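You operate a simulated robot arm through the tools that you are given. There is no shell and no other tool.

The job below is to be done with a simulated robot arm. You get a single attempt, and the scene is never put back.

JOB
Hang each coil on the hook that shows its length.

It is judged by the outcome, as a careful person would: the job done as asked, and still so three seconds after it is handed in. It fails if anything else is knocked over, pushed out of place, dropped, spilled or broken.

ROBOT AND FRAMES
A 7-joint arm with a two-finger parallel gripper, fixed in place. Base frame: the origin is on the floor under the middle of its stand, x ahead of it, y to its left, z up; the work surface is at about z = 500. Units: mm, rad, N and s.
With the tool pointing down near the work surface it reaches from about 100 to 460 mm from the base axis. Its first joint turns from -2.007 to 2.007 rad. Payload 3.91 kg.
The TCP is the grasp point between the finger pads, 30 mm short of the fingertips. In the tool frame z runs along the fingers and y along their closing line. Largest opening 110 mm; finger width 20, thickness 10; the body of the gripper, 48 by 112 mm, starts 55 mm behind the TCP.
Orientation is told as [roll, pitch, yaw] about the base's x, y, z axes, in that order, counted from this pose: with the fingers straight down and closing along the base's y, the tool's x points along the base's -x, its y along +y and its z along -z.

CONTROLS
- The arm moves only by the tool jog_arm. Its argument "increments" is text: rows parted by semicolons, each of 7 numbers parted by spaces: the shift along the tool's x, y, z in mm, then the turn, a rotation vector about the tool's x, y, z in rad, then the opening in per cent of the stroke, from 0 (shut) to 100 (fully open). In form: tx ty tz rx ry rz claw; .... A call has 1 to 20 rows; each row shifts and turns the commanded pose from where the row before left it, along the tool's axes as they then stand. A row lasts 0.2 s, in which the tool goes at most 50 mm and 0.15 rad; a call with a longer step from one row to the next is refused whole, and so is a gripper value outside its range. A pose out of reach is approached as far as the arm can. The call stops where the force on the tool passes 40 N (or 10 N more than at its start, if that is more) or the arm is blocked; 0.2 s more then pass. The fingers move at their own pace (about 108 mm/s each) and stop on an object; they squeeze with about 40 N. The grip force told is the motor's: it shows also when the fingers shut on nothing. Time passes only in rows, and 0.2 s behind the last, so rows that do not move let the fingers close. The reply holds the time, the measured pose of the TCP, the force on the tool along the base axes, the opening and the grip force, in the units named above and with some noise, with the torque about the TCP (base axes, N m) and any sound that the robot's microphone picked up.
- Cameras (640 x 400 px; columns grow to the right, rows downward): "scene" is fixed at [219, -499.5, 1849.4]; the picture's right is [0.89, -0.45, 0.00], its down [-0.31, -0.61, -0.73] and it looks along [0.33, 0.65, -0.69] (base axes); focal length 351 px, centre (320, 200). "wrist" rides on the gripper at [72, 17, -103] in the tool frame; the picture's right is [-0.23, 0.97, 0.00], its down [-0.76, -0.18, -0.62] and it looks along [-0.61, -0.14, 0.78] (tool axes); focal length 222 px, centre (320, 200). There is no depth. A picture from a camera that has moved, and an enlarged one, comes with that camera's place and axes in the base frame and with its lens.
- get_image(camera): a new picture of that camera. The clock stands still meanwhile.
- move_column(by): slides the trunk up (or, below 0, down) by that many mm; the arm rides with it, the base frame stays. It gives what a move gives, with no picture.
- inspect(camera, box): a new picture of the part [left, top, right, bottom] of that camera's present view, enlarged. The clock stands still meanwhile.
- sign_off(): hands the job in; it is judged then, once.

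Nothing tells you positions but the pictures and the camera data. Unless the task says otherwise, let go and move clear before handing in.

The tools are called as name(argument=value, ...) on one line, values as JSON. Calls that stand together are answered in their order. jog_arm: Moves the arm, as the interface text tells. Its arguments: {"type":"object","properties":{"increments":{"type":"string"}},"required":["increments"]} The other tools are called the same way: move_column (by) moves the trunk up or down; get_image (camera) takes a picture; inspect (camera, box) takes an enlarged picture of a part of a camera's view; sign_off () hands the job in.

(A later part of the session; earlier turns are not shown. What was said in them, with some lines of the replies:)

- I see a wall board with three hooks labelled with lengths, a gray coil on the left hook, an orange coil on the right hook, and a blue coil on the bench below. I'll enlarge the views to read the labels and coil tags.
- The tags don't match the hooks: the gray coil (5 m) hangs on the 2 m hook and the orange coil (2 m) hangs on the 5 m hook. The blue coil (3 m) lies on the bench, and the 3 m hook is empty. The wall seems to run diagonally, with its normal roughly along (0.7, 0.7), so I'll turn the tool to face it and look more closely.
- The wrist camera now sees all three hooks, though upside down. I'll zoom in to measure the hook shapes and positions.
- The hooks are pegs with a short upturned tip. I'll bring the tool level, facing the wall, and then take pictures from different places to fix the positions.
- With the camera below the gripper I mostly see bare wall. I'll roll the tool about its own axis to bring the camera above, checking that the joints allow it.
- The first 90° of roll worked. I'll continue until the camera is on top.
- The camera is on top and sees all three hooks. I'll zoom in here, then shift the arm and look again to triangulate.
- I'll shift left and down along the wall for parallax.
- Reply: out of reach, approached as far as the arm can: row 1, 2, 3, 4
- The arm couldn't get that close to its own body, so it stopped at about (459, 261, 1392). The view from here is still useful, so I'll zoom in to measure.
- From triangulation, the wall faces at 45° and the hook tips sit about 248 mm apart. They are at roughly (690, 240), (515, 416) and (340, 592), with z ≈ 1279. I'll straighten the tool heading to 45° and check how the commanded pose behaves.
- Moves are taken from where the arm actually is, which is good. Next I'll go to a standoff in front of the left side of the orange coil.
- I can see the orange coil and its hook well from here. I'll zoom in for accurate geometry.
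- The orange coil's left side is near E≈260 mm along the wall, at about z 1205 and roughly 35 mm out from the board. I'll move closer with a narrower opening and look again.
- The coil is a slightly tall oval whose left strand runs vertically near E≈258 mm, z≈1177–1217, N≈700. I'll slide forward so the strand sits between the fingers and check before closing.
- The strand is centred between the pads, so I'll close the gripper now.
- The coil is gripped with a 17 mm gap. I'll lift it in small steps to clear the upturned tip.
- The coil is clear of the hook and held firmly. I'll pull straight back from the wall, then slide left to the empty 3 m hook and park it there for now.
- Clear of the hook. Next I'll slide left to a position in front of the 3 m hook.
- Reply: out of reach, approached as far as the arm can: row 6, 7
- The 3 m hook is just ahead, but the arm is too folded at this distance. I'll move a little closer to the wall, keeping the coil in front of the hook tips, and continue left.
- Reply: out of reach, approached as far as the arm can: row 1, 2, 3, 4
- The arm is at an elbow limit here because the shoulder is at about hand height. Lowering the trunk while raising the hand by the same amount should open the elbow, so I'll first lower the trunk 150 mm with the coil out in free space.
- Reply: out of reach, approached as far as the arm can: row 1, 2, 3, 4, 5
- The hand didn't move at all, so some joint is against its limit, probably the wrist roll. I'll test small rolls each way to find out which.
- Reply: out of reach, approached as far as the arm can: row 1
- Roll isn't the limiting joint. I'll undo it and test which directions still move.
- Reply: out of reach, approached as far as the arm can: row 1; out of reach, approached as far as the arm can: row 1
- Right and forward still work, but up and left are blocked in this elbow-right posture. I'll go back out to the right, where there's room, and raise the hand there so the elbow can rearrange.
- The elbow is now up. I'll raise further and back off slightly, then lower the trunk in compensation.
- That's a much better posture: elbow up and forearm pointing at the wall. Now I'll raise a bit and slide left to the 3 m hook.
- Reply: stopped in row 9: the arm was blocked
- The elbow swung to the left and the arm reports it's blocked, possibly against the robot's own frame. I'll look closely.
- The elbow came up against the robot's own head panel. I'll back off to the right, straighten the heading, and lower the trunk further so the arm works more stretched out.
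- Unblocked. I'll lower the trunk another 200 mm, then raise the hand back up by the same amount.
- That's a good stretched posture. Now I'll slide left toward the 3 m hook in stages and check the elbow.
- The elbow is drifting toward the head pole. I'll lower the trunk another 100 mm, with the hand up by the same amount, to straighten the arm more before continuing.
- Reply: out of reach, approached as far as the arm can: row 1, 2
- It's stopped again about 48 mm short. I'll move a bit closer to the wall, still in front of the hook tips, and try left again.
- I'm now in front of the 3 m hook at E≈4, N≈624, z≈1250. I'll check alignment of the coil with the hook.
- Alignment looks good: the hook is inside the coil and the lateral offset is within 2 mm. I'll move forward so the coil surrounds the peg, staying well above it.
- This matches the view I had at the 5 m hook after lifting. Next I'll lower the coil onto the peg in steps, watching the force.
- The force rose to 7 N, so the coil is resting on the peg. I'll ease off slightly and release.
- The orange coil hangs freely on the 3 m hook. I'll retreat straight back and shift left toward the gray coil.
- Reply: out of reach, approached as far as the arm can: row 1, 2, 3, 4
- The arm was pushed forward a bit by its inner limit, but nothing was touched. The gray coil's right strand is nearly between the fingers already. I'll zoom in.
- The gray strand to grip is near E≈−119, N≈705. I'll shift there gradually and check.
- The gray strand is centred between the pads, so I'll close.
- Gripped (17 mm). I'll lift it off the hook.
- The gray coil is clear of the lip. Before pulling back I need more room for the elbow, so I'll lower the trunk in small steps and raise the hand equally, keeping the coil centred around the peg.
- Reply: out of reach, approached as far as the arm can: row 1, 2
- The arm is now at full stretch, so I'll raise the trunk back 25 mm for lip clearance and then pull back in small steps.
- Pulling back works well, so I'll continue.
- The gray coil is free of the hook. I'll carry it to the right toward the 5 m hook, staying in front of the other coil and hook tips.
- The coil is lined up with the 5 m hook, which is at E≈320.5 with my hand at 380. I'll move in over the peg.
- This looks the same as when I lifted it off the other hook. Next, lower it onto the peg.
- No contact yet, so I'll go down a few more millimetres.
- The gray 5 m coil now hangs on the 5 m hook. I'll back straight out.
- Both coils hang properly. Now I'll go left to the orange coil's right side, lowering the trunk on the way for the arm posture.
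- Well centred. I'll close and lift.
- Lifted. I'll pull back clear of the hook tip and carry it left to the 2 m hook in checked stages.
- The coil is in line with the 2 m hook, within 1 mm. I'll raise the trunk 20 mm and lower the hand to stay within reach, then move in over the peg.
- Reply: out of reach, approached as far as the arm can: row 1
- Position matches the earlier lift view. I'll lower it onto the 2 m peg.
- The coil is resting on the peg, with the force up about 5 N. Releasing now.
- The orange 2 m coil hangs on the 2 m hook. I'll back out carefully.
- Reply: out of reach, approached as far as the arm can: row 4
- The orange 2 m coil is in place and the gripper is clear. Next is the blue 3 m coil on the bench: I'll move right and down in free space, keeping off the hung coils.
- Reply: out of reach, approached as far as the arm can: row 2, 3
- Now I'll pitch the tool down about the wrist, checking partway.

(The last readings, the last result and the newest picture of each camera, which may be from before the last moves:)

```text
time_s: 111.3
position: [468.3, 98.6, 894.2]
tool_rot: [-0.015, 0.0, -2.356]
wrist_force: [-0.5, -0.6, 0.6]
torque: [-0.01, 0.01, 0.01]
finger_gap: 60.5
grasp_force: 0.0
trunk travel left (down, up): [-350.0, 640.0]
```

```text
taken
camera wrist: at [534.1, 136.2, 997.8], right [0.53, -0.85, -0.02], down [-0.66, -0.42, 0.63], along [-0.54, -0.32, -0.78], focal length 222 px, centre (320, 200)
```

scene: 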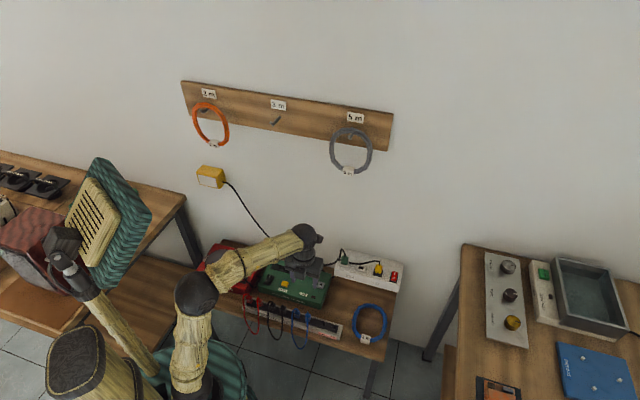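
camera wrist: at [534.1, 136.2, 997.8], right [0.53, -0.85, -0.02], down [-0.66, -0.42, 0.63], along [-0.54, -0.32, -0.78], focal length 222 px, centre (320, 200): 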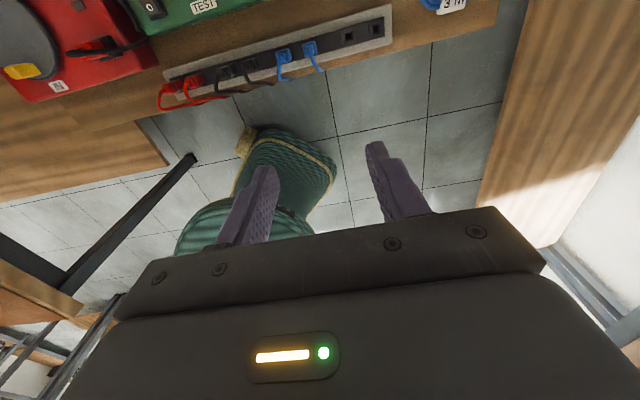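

The tool points down. I'll move over the blue coil, descending to about z=750 to stay in reach.

jog_arm(increments="20 26 26 0 0 0 55; 20 26 26 0 0 0 55; 20 26 26 0 0 0 55; 20 26 26 0 0 0 55; 20 26 26 0 0 0 55; 20 28 14 0 0 0 55; 0 0 0 0 0 0 55; 0 0 0 0 0 0 55")

get_image(camera="scene")

get_image(camera="wrist")

```text
time_s: 113.1
position: [663.3, 75.2, 746.6]
tool_rot: [-0.015, 0.001, -2.355]
wrist_force: [0.8, 1.2, 0.0]
torque: [-0.02, -0.01, 0.01]
finger_gap: 60.5
grasp_force: 0.0
trunk travel left (down, up): [-350.0, 640.0]
```

```text
taken
```

scene: 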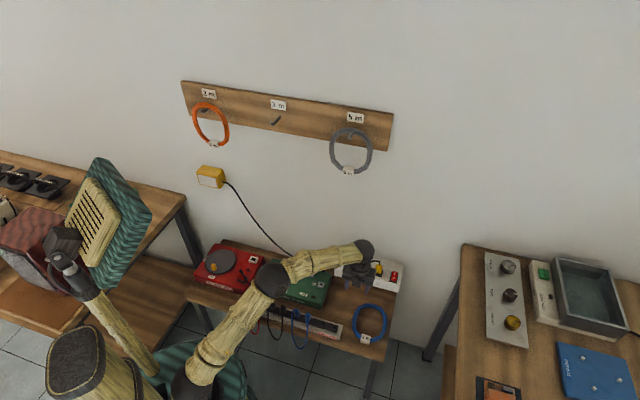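

```text
taken
camera wrist: at [729.4, 112.6, 850.5], right [0.53, -0.85, -0.02], down [-0.66, -0.42, 0.62], along [-0.54, -0.32, -0.78], focal length 222 px, centre (320, 200)
```

wrist: 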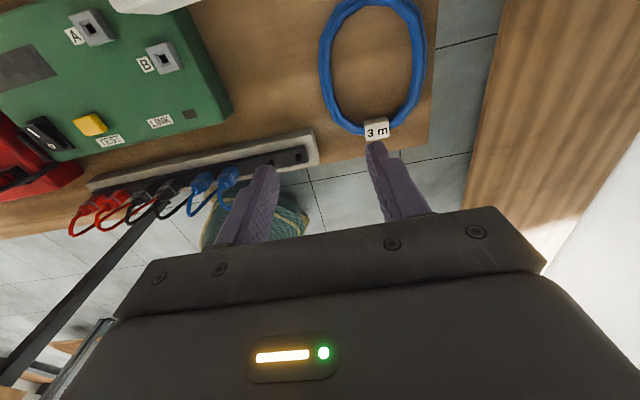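

The blue coil and its surroundings are in view, so I'll zoom in to measure.

inspect(camera="wrist", box=[250, 0, 460, 170])

inspect(camera="scene", box=[310, 230, 430, 360])

```text
2.35 times, centred on (355, 85) of wrist
camera zoom: at [729.4, 112.6, 850.5], right [0.53, -0.85, -0.02], down [-0.66, -0.42, 0.62], along [-0.54, -0.32, -0.78], focal length 523 px, centre (238, 471)
```

zoom: 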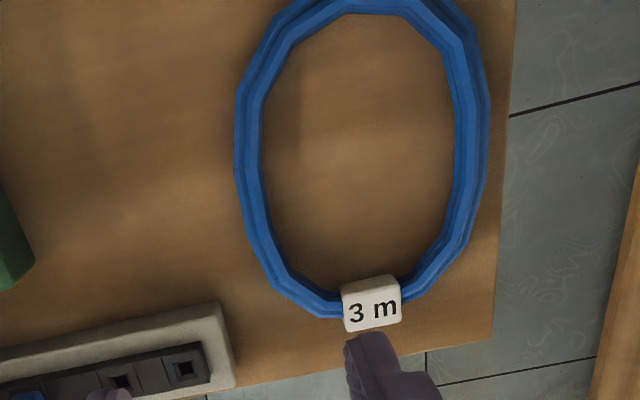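

```text
3.08 times, centred on (370, 295) of scene
camera zoom: at [219.0, -499.5, 1849.4], right [0.89, -0.45, 0.0], down [-0.31, -0.61, -0.73], along [0.33, 0.65, -0.69], focal length 1080 px, centre (166, -92)
```

zoom: 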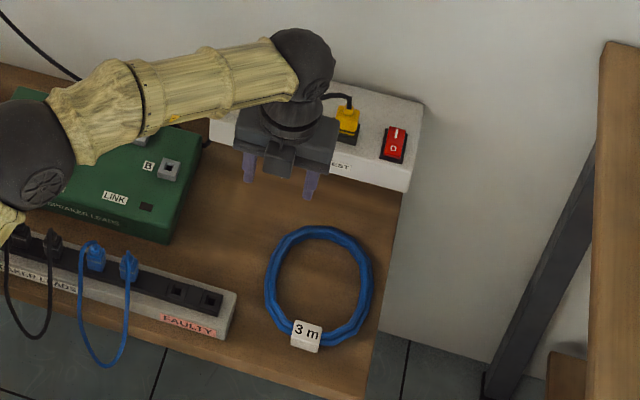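

The blue coil's left strand is around E≈425, N≈519, clear of the strip and green box. I'll straighten the small tilt, narrow the opening and descend partway.

jog_arm(increments="-3 10 0 -0.015 0 0 42; 0 0 36 0 0 0 42; 0 0 36 0 0 0 42; 0 0 36 0 0 0 42; 0 0 36 0 0 0 42; 0 0 0 0 0 0 42; 0 0 0 0 0 0 42")

get_image(camera="wrist")

inspect(camera="wrist", box=[230, 40, 470, 220])

inspect(camera="scene", box=[270, 230, 430, 360])

```text
time_s: 114.7
position: [670.0, 63.4, 602.3]
tool_rot: [-0.002, 0.0, -2.354]
wrist_force: [0.6, 0.8, 0.7]
torque: [-0.02, -0.01, 0.01]
finger_gap: 46.0
grasp_force: 0.1
trunk travel left (down, up): [-350.0, 640.0]
```

```text
taken
camera wrist: at [733.6, 103.0, 706.6], right [0.53, -0.85, 0.0], down [-0.66, -0.41, 0.62], along [-0.53, -0.33, -0.78], focal length 222 px, centre (320, 200)
```

wrist: 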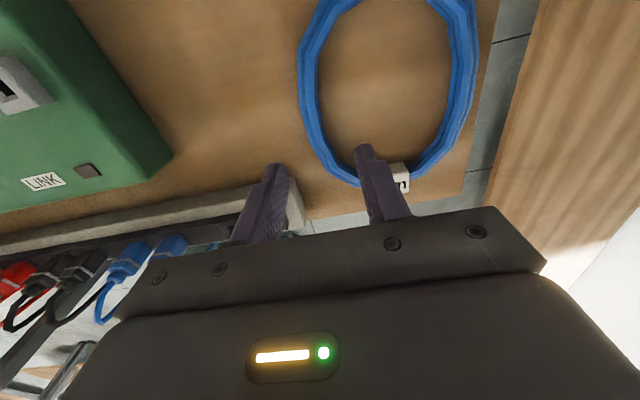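

```text
2.22 times, centred on (350, 130) of wrist
camera zoom: at [733.6, 103.0, 706.6], right [0.53, -0.85, 0.0], down [-0.66, -0.41, 0.62], along [-0.53, -0.33, -0.78], focal length 494 px, centre (253, 356)
```

zoom: 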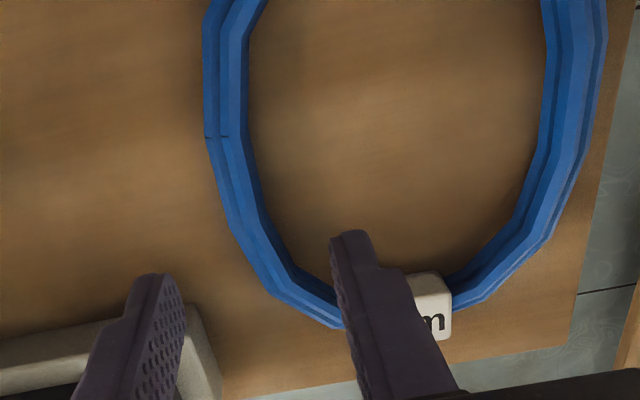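

```text
3.08 times, centred on (350, 295) of scene
camera zoom: at [219.0, -499.5, 1849.4], right [0.89, -0.45, 0.0], down [-0.31, -0.61, -0.73], along [0.33, 0.65, -0.69], focal length 1080 px, centre (228, -92)
```

zoom: 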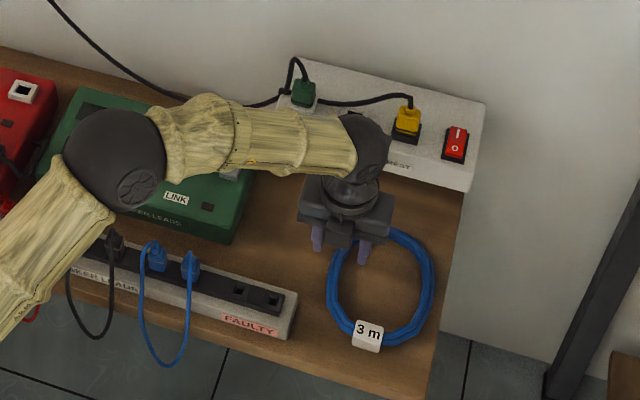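

The strand is about 5 mm left of my axis. I'll correct and descend to just above the bench.

jog_arm(increments="4 -5 0 0 0 0 42; 0 0 25 0 0 0 42; 0 0 20 0 0 0 42; 0 0 12 0 0 0 42; 0 0 0 0 0 0 42; 0 0 0 0 0 0 42")

get_image(camera="wrist")

inspect(camera="wrist", box=[210, 60, 450, 230])

inspect(camera="scene", box=[310, 260, 430, 350])

```text
time_s: 116.1
position: [668.3, 70.3, 545.9]
tool_rot: [-0.002, 0.001, -2.354]
wrist_force: [0.1, 0.5, -0.8]
torque: [0.01, 0.0, 0.01]
finger_gap: 46.4
grasp_force: 0.1
trunk travel left (down, up): [-350.0, 640.0]
```

```text
taken
camera wrist: at [733.2, 109.2, 650.3], right [0.53, -0.85, 0.0], down [-0.66, -0.41, 0.62], along [-0.53, -0.33, -0.78], focal length 222 px, centre (320, 200)
```

wrist: 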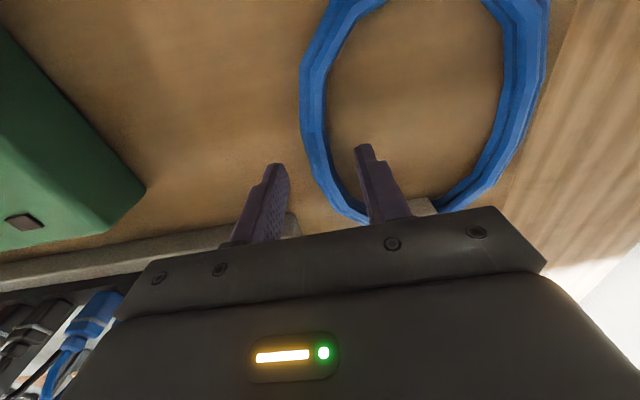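

```text
2.35 times, centred on (330, 145) of wrist
camera zoom: at [733.2, 109.2, 650.3], right [0.53, -0.85, 0.0], down [-0.66, -0.41, 0.62], along [-0.53, -0.33, -0.78], focal length 523 px, centre (296, 329)
```

zoom: 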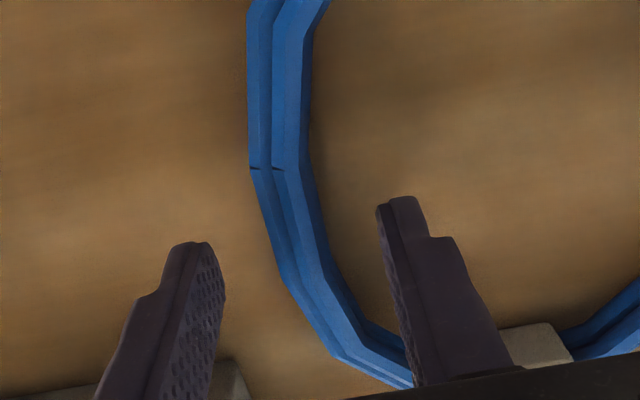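

```text
4.44 times, centred on (370, 305) of scene
camera zoom: at [219.0, -499.5, 1849.4], right [0.89, -0.45, 0.0], down [-0.31, -0.61, -0.73], along [0.33, 0.65, -0.69], focal length 1561 px, centre (98, -267)
```

zoom: 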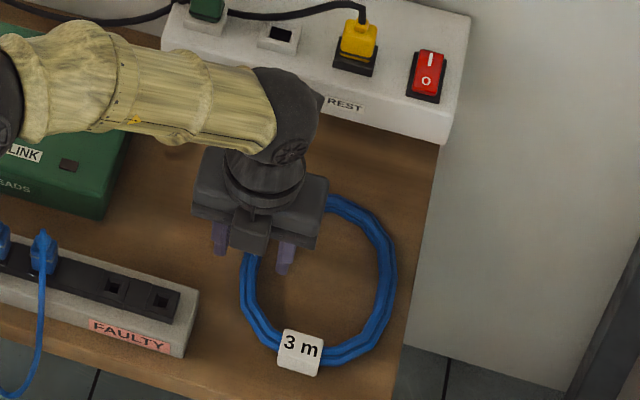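

Well centred. I'll go down the last few millimetres, watching for contact with the bench.

jog_arm(increments="0 0 6 0 0 0 42; 0 0 5 0 0 0 42; 0 0 0 0 0 0 42; 0 0 0 0 0 0 42")

inspect(camera="wrist", box=[210, 60, 450, 230])

```text
time_s: 117.1
position: [668.4, 70.3, 534.8]
tool_rot: [-0.002, 0.002, -2.354]
wrist_force: [-0.2, 0.0, -0.5]
torque: [0.03, 0.0, -0.02]
finger_gap: 46.2
grasp_force: 0.0
trunk travel left (down, up): [-350.0, 640.0]
```

```text
2.35 times, centred on (330, 145) of wrist
camera zoom: at [732.9, 110.2, 639.1], right [0.53, -0.85, 0.0], down [-0.66, -0.41, 0.62], along [-0.53, -0.33, -0.78], focal length 523 px, centre (296, 329)
```

zoom: 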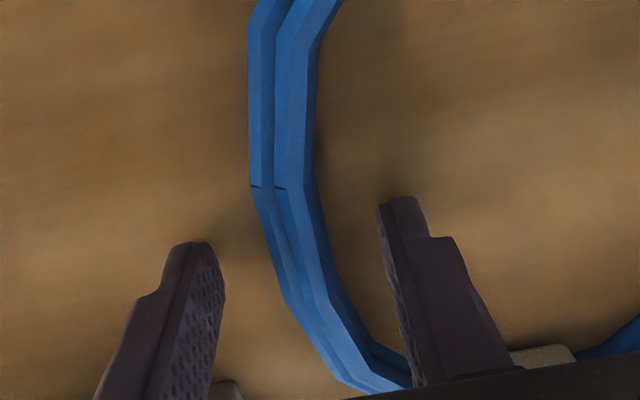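

jog_arm(increments="0 0 0 0 0 0 0; 0 0 0 0 0 0 0; 0 0 0 0 0 0 0; 0 0 0 0 0 0 0")

inspect(camera="wrist", box=[210, 60, 450, 230])

inspect(camera="scene", box=[310, 260, 430, 350])

```text
time_s: 118.1
position: [668.1, 72.4, 534.7]
tool_rot: [-0.002, 0.002, -2.357]
wrist_force: [0.0, -0.4, 1.1]
torque: [0.0, 0.0, -0.02]
finger_gap: 17.0
grasp_force: 39.7
trunk travel left (down, up): [-350.0, 640.0]
```

```text
2.35 times, centred on (330, 145) of wrist
camera zoom: at [732.9, 110.1, 639.1], right [0.53, -0.85, 0.0], down [-0.66, -0.41, 0.62], along [-0.53, -0.33, -0.78], focal length 523 px, centre (296, 329)
```

zoom: 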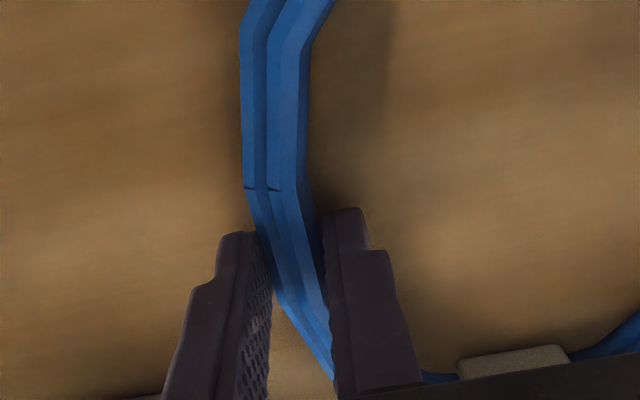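

```text
4.44 times, centred on (370, 305) of scene
camera zoom: at [219.0, -499.5, 1849.4], right [0.89, -0.45, 0.0], down [-0.31, -0.61, -0.73], along [0.33, 0.65, -0.69], focal length 1561 px, centre (98, -267)
```

zoom: 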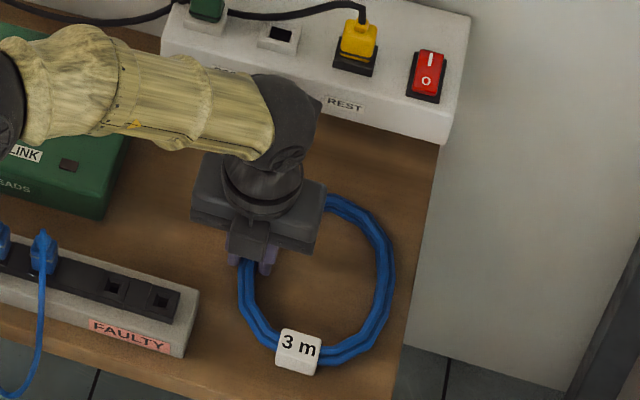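

Gripped at 17 mm. I'll lift straight up and check that the coil stays level and firm.

jog_arm(increments="0 0 -15 0 0 0 0; 0 0 -25 0 0 0 0; 0 0 -30 0 0 0 0; 0 0 -35 0 0 0 0; 0 0 -35 0 0 0 0; 0 0 0 0 0 0 0; 0 0 0 0 0 0 0")

get_image(camera="wrist")

get_image(camera="scene")

```text
time_s: 119.7
position: [669.9, 72.5, 674.8]
tool_rot: [-0.001, 0.001, -2.355]
wrist_force: [-0.4, -1.1, -2.6]
torque: [0.13, 0.09, 0.01]
finger_gap: 17.1
grasp_force: 40.1
trunk travel left (down, up): [-350.0, 640.0]
```

```text
taken
camera wrist: at [733.8, 111.1, 778.1], right [0.53, -0.85, 0.0], down [-0.66, -0.41, 0.62], along [-0.53, -0.33, -0.78], focal length 222 px, centre (320, 200)
```

wrist: 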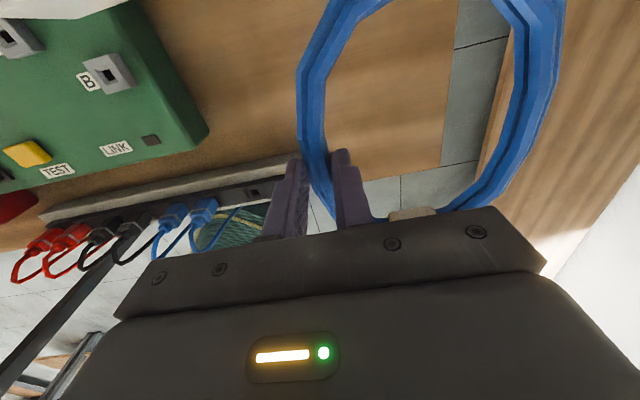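

```text
taken
```

scene: 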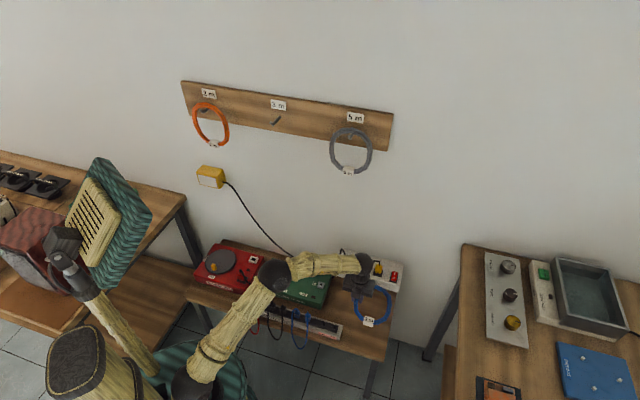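

The coil is held firmly and level. I'll retrace the path: up, then back toward the robot and left.

jog_arm(increments="0 0 -36 0 0 0 0; 0 0 -36 0 0 0 0; -20 -26 -25 0 0 0 0; -20 -26 -25 0 0 0 0; -20 -26 -25 0 0 0 0; -20 -26 -25 0 0 0 0; -20 -26 -25 0 0 0 0; -20 -26 -25 0 0 0 0; 0 0 0 0 0 0 0; 0 0 0 0 0 0 0")

get_image(camera="scene")

get_image(camera="wrist")

```text
time_s: 121.9
position: [475.2, 96.5, 897.9]
tool_rot: [-0.001, 0.001, -2.357]
wrist_force: [0.0, 0.0, -2.7]
torque: [0.08, 0.09, -0.02]
finger_gap: 17.1
grasp_force: 39.8
trunk travel left (down, up): [-350.0, 640.0]
```

```text
taken
```

scene: 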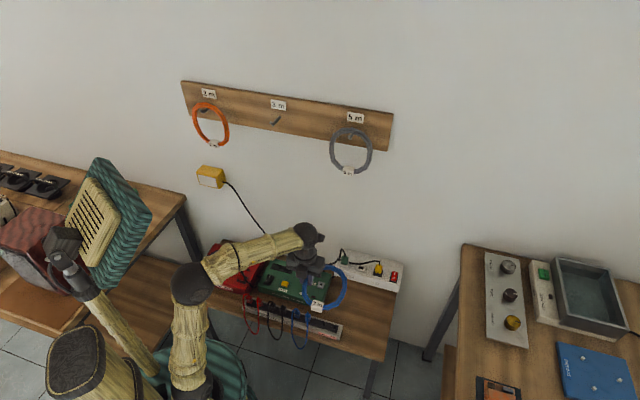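

```text
taken
camera wrist: at [538.6, 134.8, 1001.9], right [0.53, -0.85, 0.0], down [-0.66, -0.41, 0.62], along [-0.53, -0.33, -0.78], focal length 222 px, centre (320, 200)
```

wrist: 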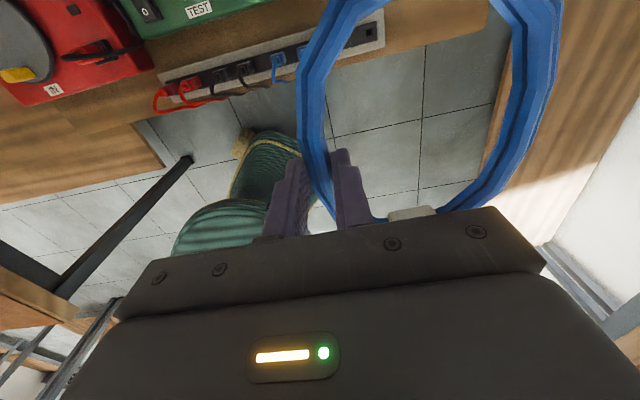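

Next I'll pitch the tool back up to horizontal about the wrist, in two halves.

jog_arm(increments="31.5 0 -2.4 0 0.15 0 0; 31.5 0 -2.4 0 0.15 0 0; 31.5 0 -2.4 0 0.15 0 0; 31.5 0 -2.4 0 0.15 0 0; 31.5 0 -2.4 0 0.15 0 0; 0 0 0 0 0 0 0")

get_image(camera="scene")

get_image(camera="wrist")

```text
time_s: 123.3
position: [575.4, 196.7, 954.4]
tool_rot: [-0.003, 0.753, -2.357]
wrist_force: [0.1, -0.4, -2.2]
torque: [0.05, 0.14, 0.02]
finger_gap: 17.4
grasp_force: 40.2
trunk travel left (down, up): [-350.0, 640.0]
```

```text
taken
```

scene: 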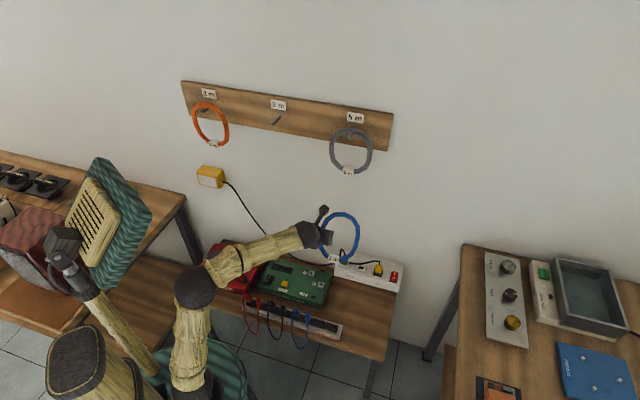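

```text
taken
camera wrist: at [576.1, 172.3, 1079.6], right [0.57, -0.81, -0.16], down [-0.82, -0.57, -0.07], along [-0.04, 0.17, -0.99], focal length 222 px, centre (320, 200)
```

wrist: 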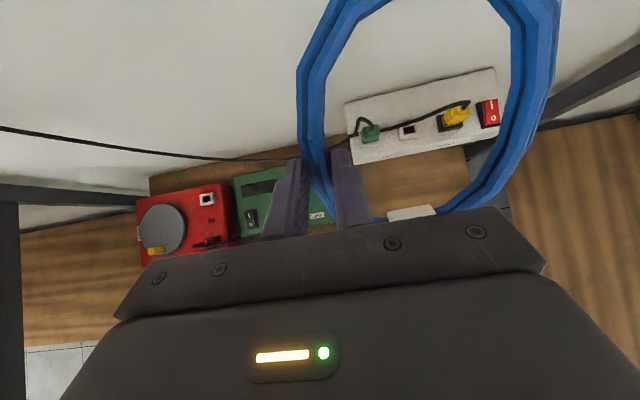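

jog_arm(increments="31.5 0 -4 0 0.15 0 0; 31.5 0 -4 0 0.15 0 0; 31.5 0 -4 0 0.15 0 0; 31.5 0 -5 0 0.15 0 0; 31.5 0 -5 0 0.15 0 0; 13 0 -1 0 0.067 0 0; 0 0 0 0 0 0 0; 0 0 0 0 0 0 0")

get_image(camera="scene")

get_image(camera="wrist")

```text
time_s: 125.1
position: [616.2, 238.4, 1109.4]
tool_rot: [-0.489, 1.567, -2.847]
wrist_force: [0.1, -0.1, -2.2]
torque: [0.06, 0.15, -0.03]
finger_gap: 17.2
grasp_force: 40.1
trunk travel left (down, up): [-350.0, 640.0]
```

```text
taken
```

scene: 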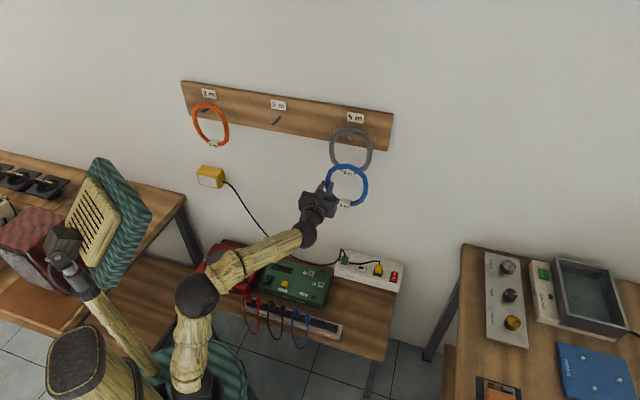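

```text
taken
camera wrist: at [556.6, 153.2, 1183.5], right [0.69, -0.69, -0.23], down [-0.57, -0.32, -0.76], along [0.45, 0.65, -0.61], focal length 222 px, centre (320, 200)
```

wrist: 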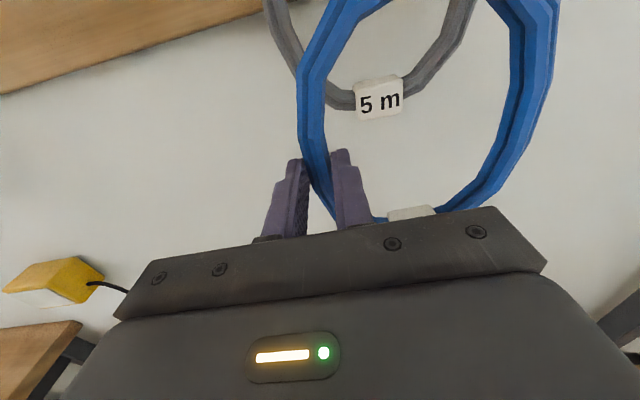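

The coil is upright again. I'll rise to hook height here, which is clear of the gray coil, with the trunk 20 mm lower, and then travel left.

move_column(by=-20)

jog_arm(increments="32 0 0 0 0 0 0; 32 0 0 0 0 0 0; 32 0 0 0 0 0 0; 32 0 0 0 0 0 0; 32 0 0 0 0 0 0; 0 0 0 0 0 0 0")

jog_arm(increments="0 -34 0 0 0 0 0; 0 -34 0 0 0 0 0; 0 -34 0 0 0 0 0; 0 0 0 0 0 0 0")

get_image(camera="scene")

```text
time_s: 125.7
position: [616.7, 237.9, 1090.6]
tool_rot: [-0.492, 1.566, -2.846]
wrist_force: [0.0, -0.4, -1.9]
torque: [0.07, 0.15, 0.0]
finger_gap: 17.0
grasp_force: 40.2
trunk travel left (down, up): [-330.0, 660.0]
```

```text
time_s: 127.1
position: [616.3, 237.6, 1251.7]
tool_rot: [-0.395, 1.567, -2.748]
wrist_force: [0.7, -0.6, -1.8]
torque: [0.06, 0.12, 0.0]
finger_gap: 17.2
grasp_force: 39.6
trunk travel left (down, up): [-330.0, 660.0]
```

```text
time_s: 128.1
position: [542.7, 311.3, 1250.5]
tool_rot: [-0.363, 1.566, -2.719]
wrist_force: [0.1, 0.6, -1.7]
torque: [0.02, 0.13, -0.02]
finger_gap: 17.3
grasp_force: 40.2
trunk travel left (down, up): [-330.0, 660.0]
```

```text
taken
```

scene: 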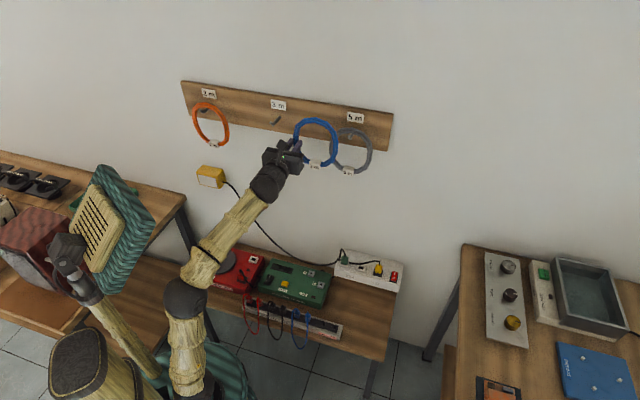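

jog_arm(increments="0 -30 3 0 0 0 0; 0 -30 3 0 0 0 0; 0 -30 3 0 0 0 0; 0 0 0 0 0 0 0")

jog_arm(increments="0 -25 0 0 0 0 0; 0 -20 0 0 0 0 0; 0 -18 0 0 0 0 0; 0 0 0 0 0 0 0")

get_image(camera="scene")

get_image(camera="wrist")

```text
time_s: 129.1
position: [485.3, 380.3, 1250.0]
tool_rot: [-0.483, 1.568, -2.84]
wrist_force: [-0.4, -0.3, -1.9]
torque: [0.02, 0.14, 0.0]
finger_gap: 17.0
grasp_force: 39.7
trunk travel left (down, up): [-330.0, 660.0]
```

```text
time_s: 130.1
position: [443.4, 424.6, 1249.9]
tool_rot: [-0.978, 1.567, 2.952]
wrist_force: [0.3, -0.3, -2.0]
torque: [0.04, 0.15, 0.03]
finger_gap: 17.4
grasp_force: 40.0
trunk travel left (down, up): [-330.0, 660.0]
```

```text
taken
```

scene: 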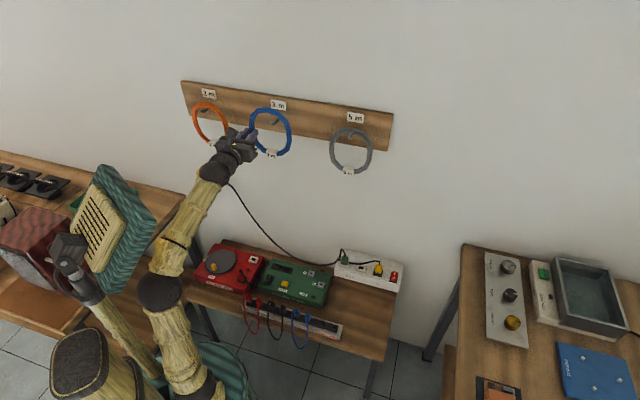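

```text
taken
camera wrist: at [384.2, 339.2, 1324.5], right [0.69, -0.69, -0.23], down [-0.57, -0.31, -0.76], along [0.45, 0.65, -0.61], focal length 222 px, centre (320, 200)
```

wrist: 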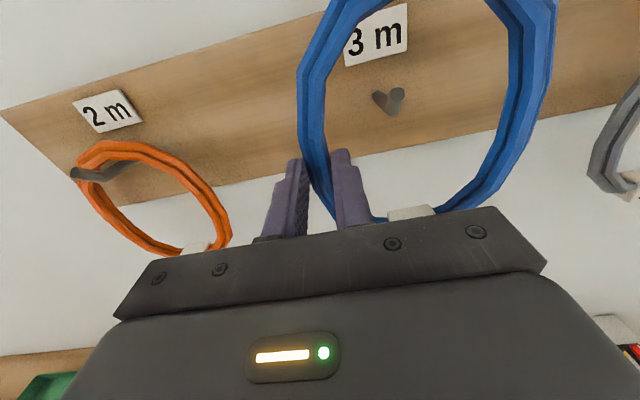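

inspect(camera="scene", box=[180, 70, 340, 180])

inspect(camera="wrist", box=[280, 0, 600, 230])

```text
3.64 times, centred on (260, 125) of scene
camera zoom: at [219.0, -499.5, 1849.4], right [0.89, -0.45, 0.0], down [-0.31, -0.61, -0.73], along [0.33, 0.65, -0.69], focal length 1277 px, centre (538, 473)
```

zoom: 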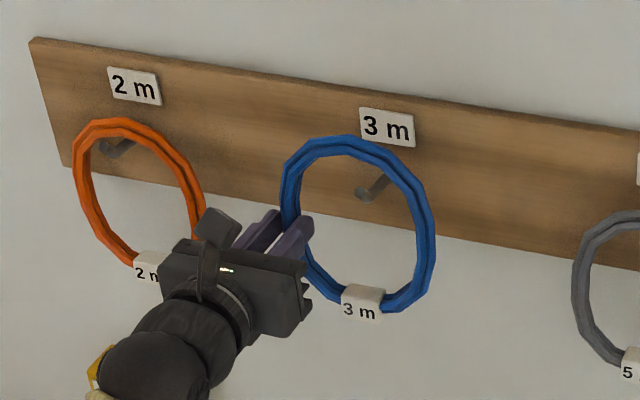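

```text
1.74 times, centred on (440, 115) of wrist
camera zoom: at [384.2, 339.2, 1324.5], right [0.69, -0.69, -0.23], down [-0.57, -0.31, -0.76], along [0.45, 0.65, -0.61], focal length 386 px, centre (111, 348)
```

zoom: 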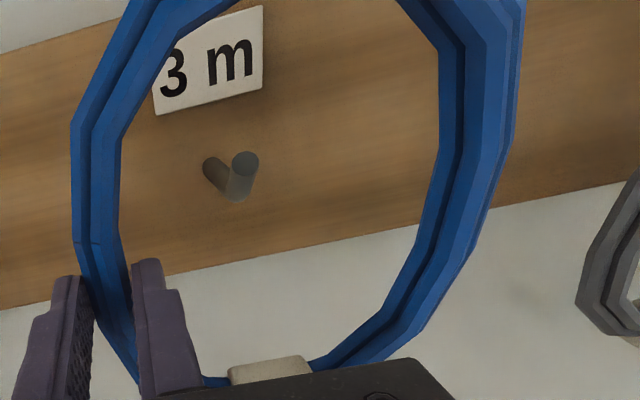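

The coil is parallel to the wall, with its centre about 62 mm right of my hand and the hook at E≈71. I'll shift 4 mm left and move in over the peg.

jog_arm(increments="0 -4 10 0 0 0 0; 0 0 17 0 0 0 0; 0 0 17 0 0 0 0; 0 0 17 0 0 0 0; 0 0 0 0 0 0 0; 0 0 0 0 0 0 0")

get_image(camera="wrist")

inspect(camera="scene", box=[180, 70, 340, 180])

```text
time_s: 131.5
position: [483.6, 470.3, 1249.7]
tool_rot: [-0.423, 1.568, -2.782]
wrist_force: [-0.1, 0.5, -3.4]
torque: [0.01, 0.18, -0.02]
finger_gap: 17.1
grasp_force: 40.2
trunk travel left (down, up): [-330.0, 660.0]
```

```text
taken
camera wrist: at [423.9, 385.9, 1323.1], right [0.69, -0.69, -0.23], down [-0.57, -0.32, -0.76], along [0.45, 0.65, -0.61], focal length 222 px, centre (320, 200)
```

wrist: 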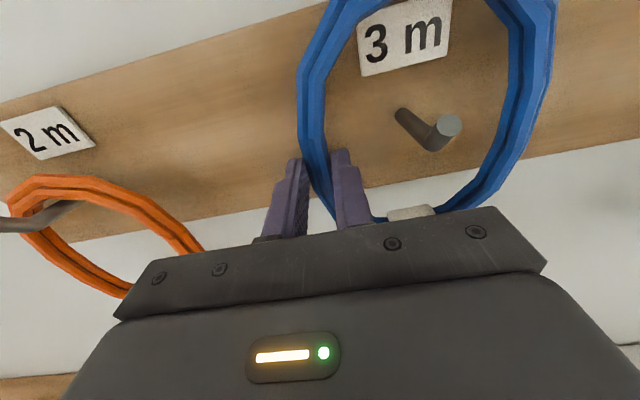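

```text
3.64 times, centred on (260, 125) of scene
camera zoom: at [219.0, -499.5, 1849.4], right [0.89, -0.45, 0.0], down [-0.31, -0.61, -0.73], along [0.33, 0.65, -0.69], focal length 1277 px, centre (538, 473)
```

zoom: 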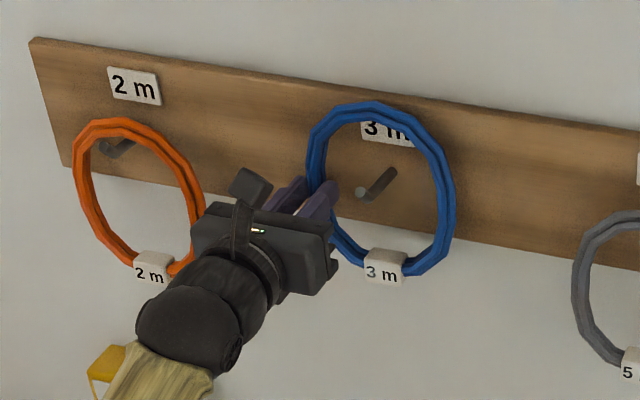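

The peg is inside the coil. I'll lower it and watch for contact.

jog_arm(increments="-10 0 0 0 0 0 0; -10 0 0 0 0 0 0; -10 0 0 0 0 0 0; -8 0 0 0 0 0 0; -5 0 0 0 0 0 0; 0 0 0 0 0 0 0")

jog_arm(increments="-2 0 0 0 0 0 0; -2 0 0 0 0 0 0; 0 0 0 0 0 0 0")

get_image(camera="wrist")

inspect(camera="scene", box=[180, 70, 340, 180])

```text
time_s: 132.9
position: [482.9, 470.2, 1206.7]
tool_rot: [-0.394, 1.566, -2.75]
wrist_force: [-0.2, 0.6, -1.3]
torque: [0.02, 0.14, 0.05]
finger_gap: 17.1
grasp_force: 39.7
trunk travel left (down, up): [-330.0, 660.0]
```

```text
time_s: 133.7
position: [482.2, 471.2, 1202.2]
tool_rot: [-0.408, 1.569, -2.763]
wrist_force: [0.6, -0.2, -1.0]
torque: [0.07, 0.12, 0.01]
finger_gap: 17.1
grasp_force: 40.3
trunk travel left (down, up): [-330.0, 660.0]
```

```text
taken
camera wrist: at [422.9, 386.2, 1277.1], right [0.69, -0.69, -0.23], down [-0.57, -0.32, -0.76], along [0.45, 0.65, -0.61], focal length 222 px, centre (320, 200)
```

wrist: 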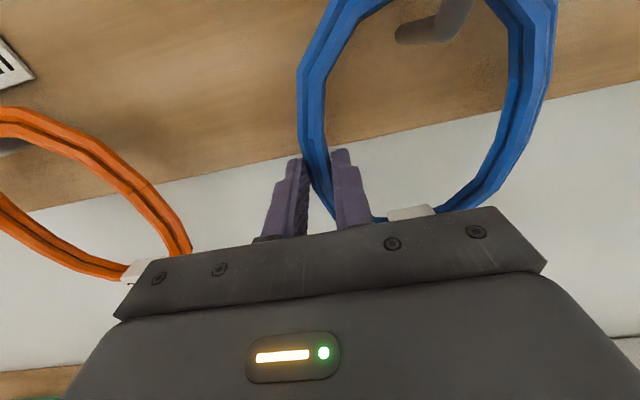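

```text
3.64 times, centred on (260, 125) of scene
camera zoom: at [219.0, -499.5, 1849.4], right [0.89, -0.45, 0.0], down [-0.31, -0.61, -0.73], along [0.33, 0.65, -0.69], focal length 1277 px, centre (538, 473)
```

zoom: 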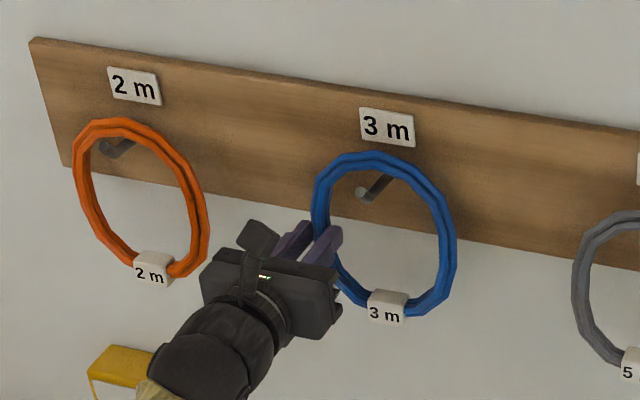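

jog_arm(increments="-2 0 0 0 0 0 0; -2 0 0 0 0 0 0; 0 0 0 0 0 0 0")

jog_arm(increments="-2 0 0 0 0 0 0; 0 0 0 0 0 0 0")

jog_arm(increments="-2 0 0 0 0 0 0; 0 0 0 0 0 0 0")

```text
time_s: 134.5
position: [482.5, 471.1, 1199.1]
tool_rot: [-0.558, 1.565, -2.913]
wrist_force: [1.0, -0.2, -2.4]
torque: [0.05, 0.12, 0.01]
finger_gap: 17.1
grasp_force: 39.4
trunk travel left (down, up): [-330.0, 660.0]
```

```text
time_s: 135.1
position: [483.3, 470.7, 1197.1]
tool_rot: [-0.379, 1.568, -2.733]
wrist_force: [-0.2, 0.2, -1.7]
torque: [0.03, 0.13, -0.02]
finger_gap: 17.2
grasp_force: 39.8
trunk travel left (down, up): [-330.0, 660.0]
```

```text
time_s: 135.7
position: [483.2, 470.9, 1196.7]
tool_rot: [-1.112, 1.57, 2.814]
wrist_force: [2.5, -0.9, 2.7]
torque: [-0.05, -0.05, 0.02]
finger_gap: 17.2
grasp_force: 39.8
trunk travel left (down, up): [-330.0, 660.0]
```

Contact: the coil's weight is now on the peg. Releasing.

jog_arm(increments="0 0 0 0 0 0 25; 0 0 0 0 0 0 50; 0 0 0 0 0 0 50; 0 0 0 0 0 0 50; 0 0 0 0 0 0 50")

get_image(camera="wrist")

inspect(camera="scene", box=[180, 70, 340, 180])

```text
time_s: 136.9
position: [481.9, 470.5, 1195.5]
tool_rot: [-0.488, 1.568, -2.844]
wrist_force: [0.7, 0.2, -0.1]
torque: [-0.01, 0.0, 0.04]
finger_gap: 55.1
grasp_force: 0.1
trunk travel left (down, up): [-330.0, 660.0]
```

```text
taken
camera wrist: at [422.6, 385.6, 1269.0], right [0.69, -0.69, -0.23], down [-0.57, -0.32, -0.76], along [0.45, 0.65, -0.61], focal length 222 px, centre (320, 200)
```

wrist: 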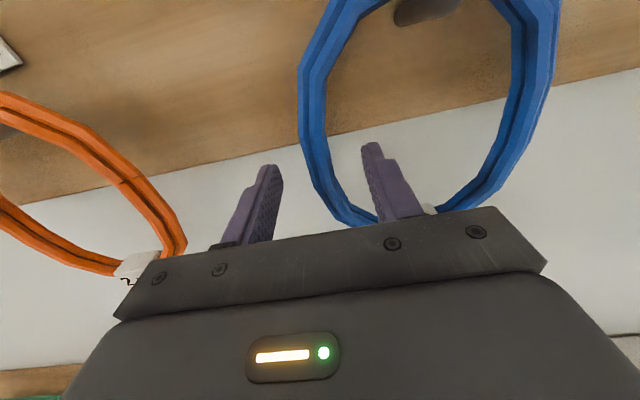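

```text
3.64 times, centred on (260, 125) of scene
camera zoom: at [219.0, -499.5, 1849.4], right [0.89, -0.45, 0.0], down [-0.31, -0.61, -0.73], along [0.33, 0.65, -0.69], focal length 1277 px, centre (538, 473)
```

zoom: 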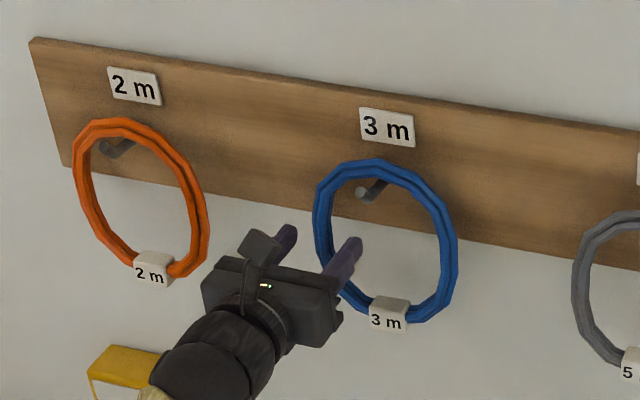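

The blue 3 m coil hangs on the 3 m hook. I'll back straight out.

jog_arm(increments="0 0 -14 0 0 0 50; 0 0 -14 0 0 0 50; 0 0 -14 0 0 0 50; 0 0 -14 0 0 0 50; 0 0 0 0 0 0 50")

get_image(camera="wrist")

inspect(camera="scene", box=[170, 70, 410, 200])

```text
time_s: 138.1
position: [444.0, 431.2, 1196.7]
tool_rot: [-0.491, 1.566, -2.845]
wrist_force: [0.6, -1.0, 0.5]
torque: [-0.02, 0.0, 0.0]
finger_gap: 55.0
grasp_force: 0.0
trunk travel left (down, up): [-330.0, 660.0]
```

```text
taken
camera wrist: at [384.5, 345.6, 1269.9], right [0.69, -0.69, -0.23], down [-0.57, -0.32, -0.76], along [0.45, 0.65, -0.61], focal length 222 px, centre (320, 200)
```

wrist: 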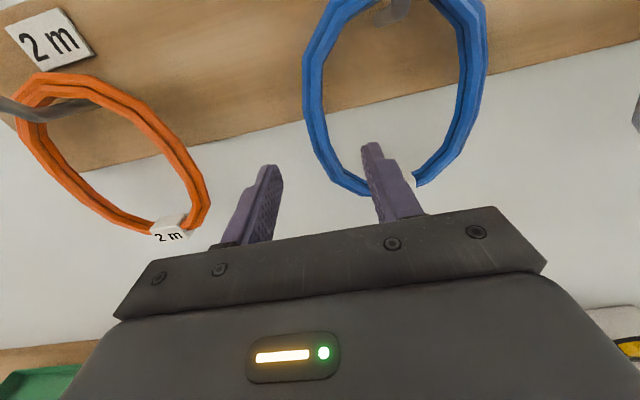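

```text
2.67 times, centred on (290, 135) of scene
camera zoom: at [219.0, -499.5, 1849.4], right [0.89, -0.45, 0.0], down [-0.31, -0.61, -0.73], along [0.33, 0.65, -0.69], focal length 936 px, centre (400, 373)
```

zoom: 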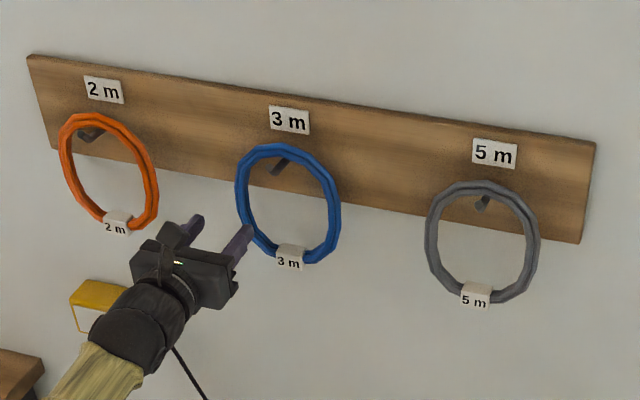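

All three coils hang on matching hooks. I'll move the arm further clear and do a final check of the whole scene.

jog_arm(increments="0 25 -6 0 0 0 50; 0 30 -8 0 0 0 50; 0 30 -8 0 0 0 50; 0 30 -8 0 0 0 50; 0 30 -8 0 0 0 50; 0 0 0 0 0 0 50; 0 0 0 0 0 0 50; 0 0 0 0 0 0 50; 0 0 0 0 0 0 50; 0 0 0 0 0 0 50")

get_image(camera="scene")

inspect(camera="scene", box=[170, 70, 410, 200])

inspect(camera="scene", box=[180, 220, 440, 390])

```text
time_s: 140.3
position: [519.4, 303.4, 1194.6]
tool_rot: [-0.501, 1.567, -2.858]
wrist_force: [-0.3, 0.1, -0.9]
torque: [-0.04, 0.0, -0.01]
finger_gap: 54.9
grasp_force: 0.1
trunk travel left (down, up): [-330.0, 660.0]
```

```text
taken
```

scene: 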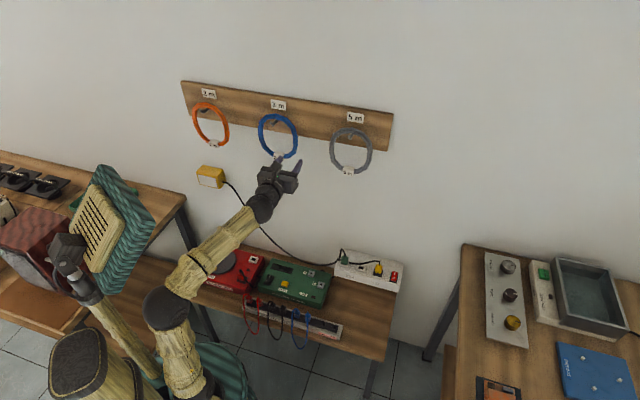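

```text
2.67 times, centred on (290, 135) of scene
camera zoom: at [219.0, -499.5, 1849.4], right [0.89, -0.45, 0.0], down [-0.31, -0.61, -0.73], along [0.33, 0.65, -0.69], focal length 936 px, centre (400, 373)
```

zoom: 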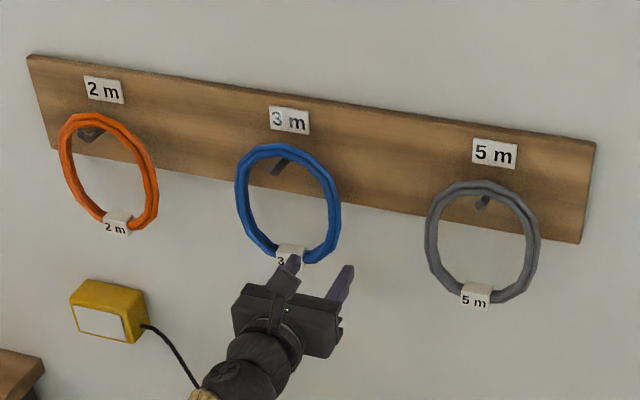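

```text
2.35 times, centred on (310, 305) of scene
camera zoom: at [219.0, -499.5, 1849.4], right [0.89, -0.45, 0.0], down [-0.31, -0.61, -0.73], along [0.33, 0.65, -0.69], focal length 826 px, centre (344, -47)
```

zoom: 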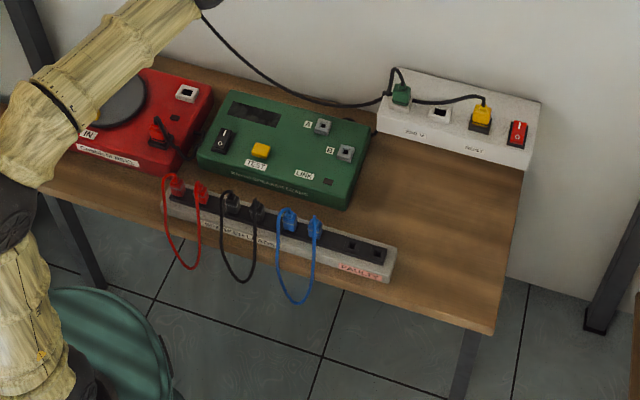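

All three coils hang still on their matching hooks: orange on 2 m, blue on 3 m and gray on 5 m. The bench items haven't moved and the arm is clear, so I'm handing in.

sign_off()

```text
The job is handed in.
```

All three coils are now on the hooks that show their lengths: the orange 2 m coil, the blue 3 m coil and the gray 5 m coil. I've handed the job in.

- **Swap:** the orange and gray coils started on each other's hooks. I parked orange on the empty 3 m hook, moved gray to the 5 m hook, then moved orange to the 2 m hook.
- **Blue coil:** I picked it up from the bench and hung it on the 3 m hook.
- **Other objects:** nothing was knocked over or dropped, and the bench items looked the same in the last pictures. The arm stopped once against what looked like the robot's own head panel while carrying the orange coil. I backed off straight away.

In the final check the coils hung still, with the gripper open and clear of them.
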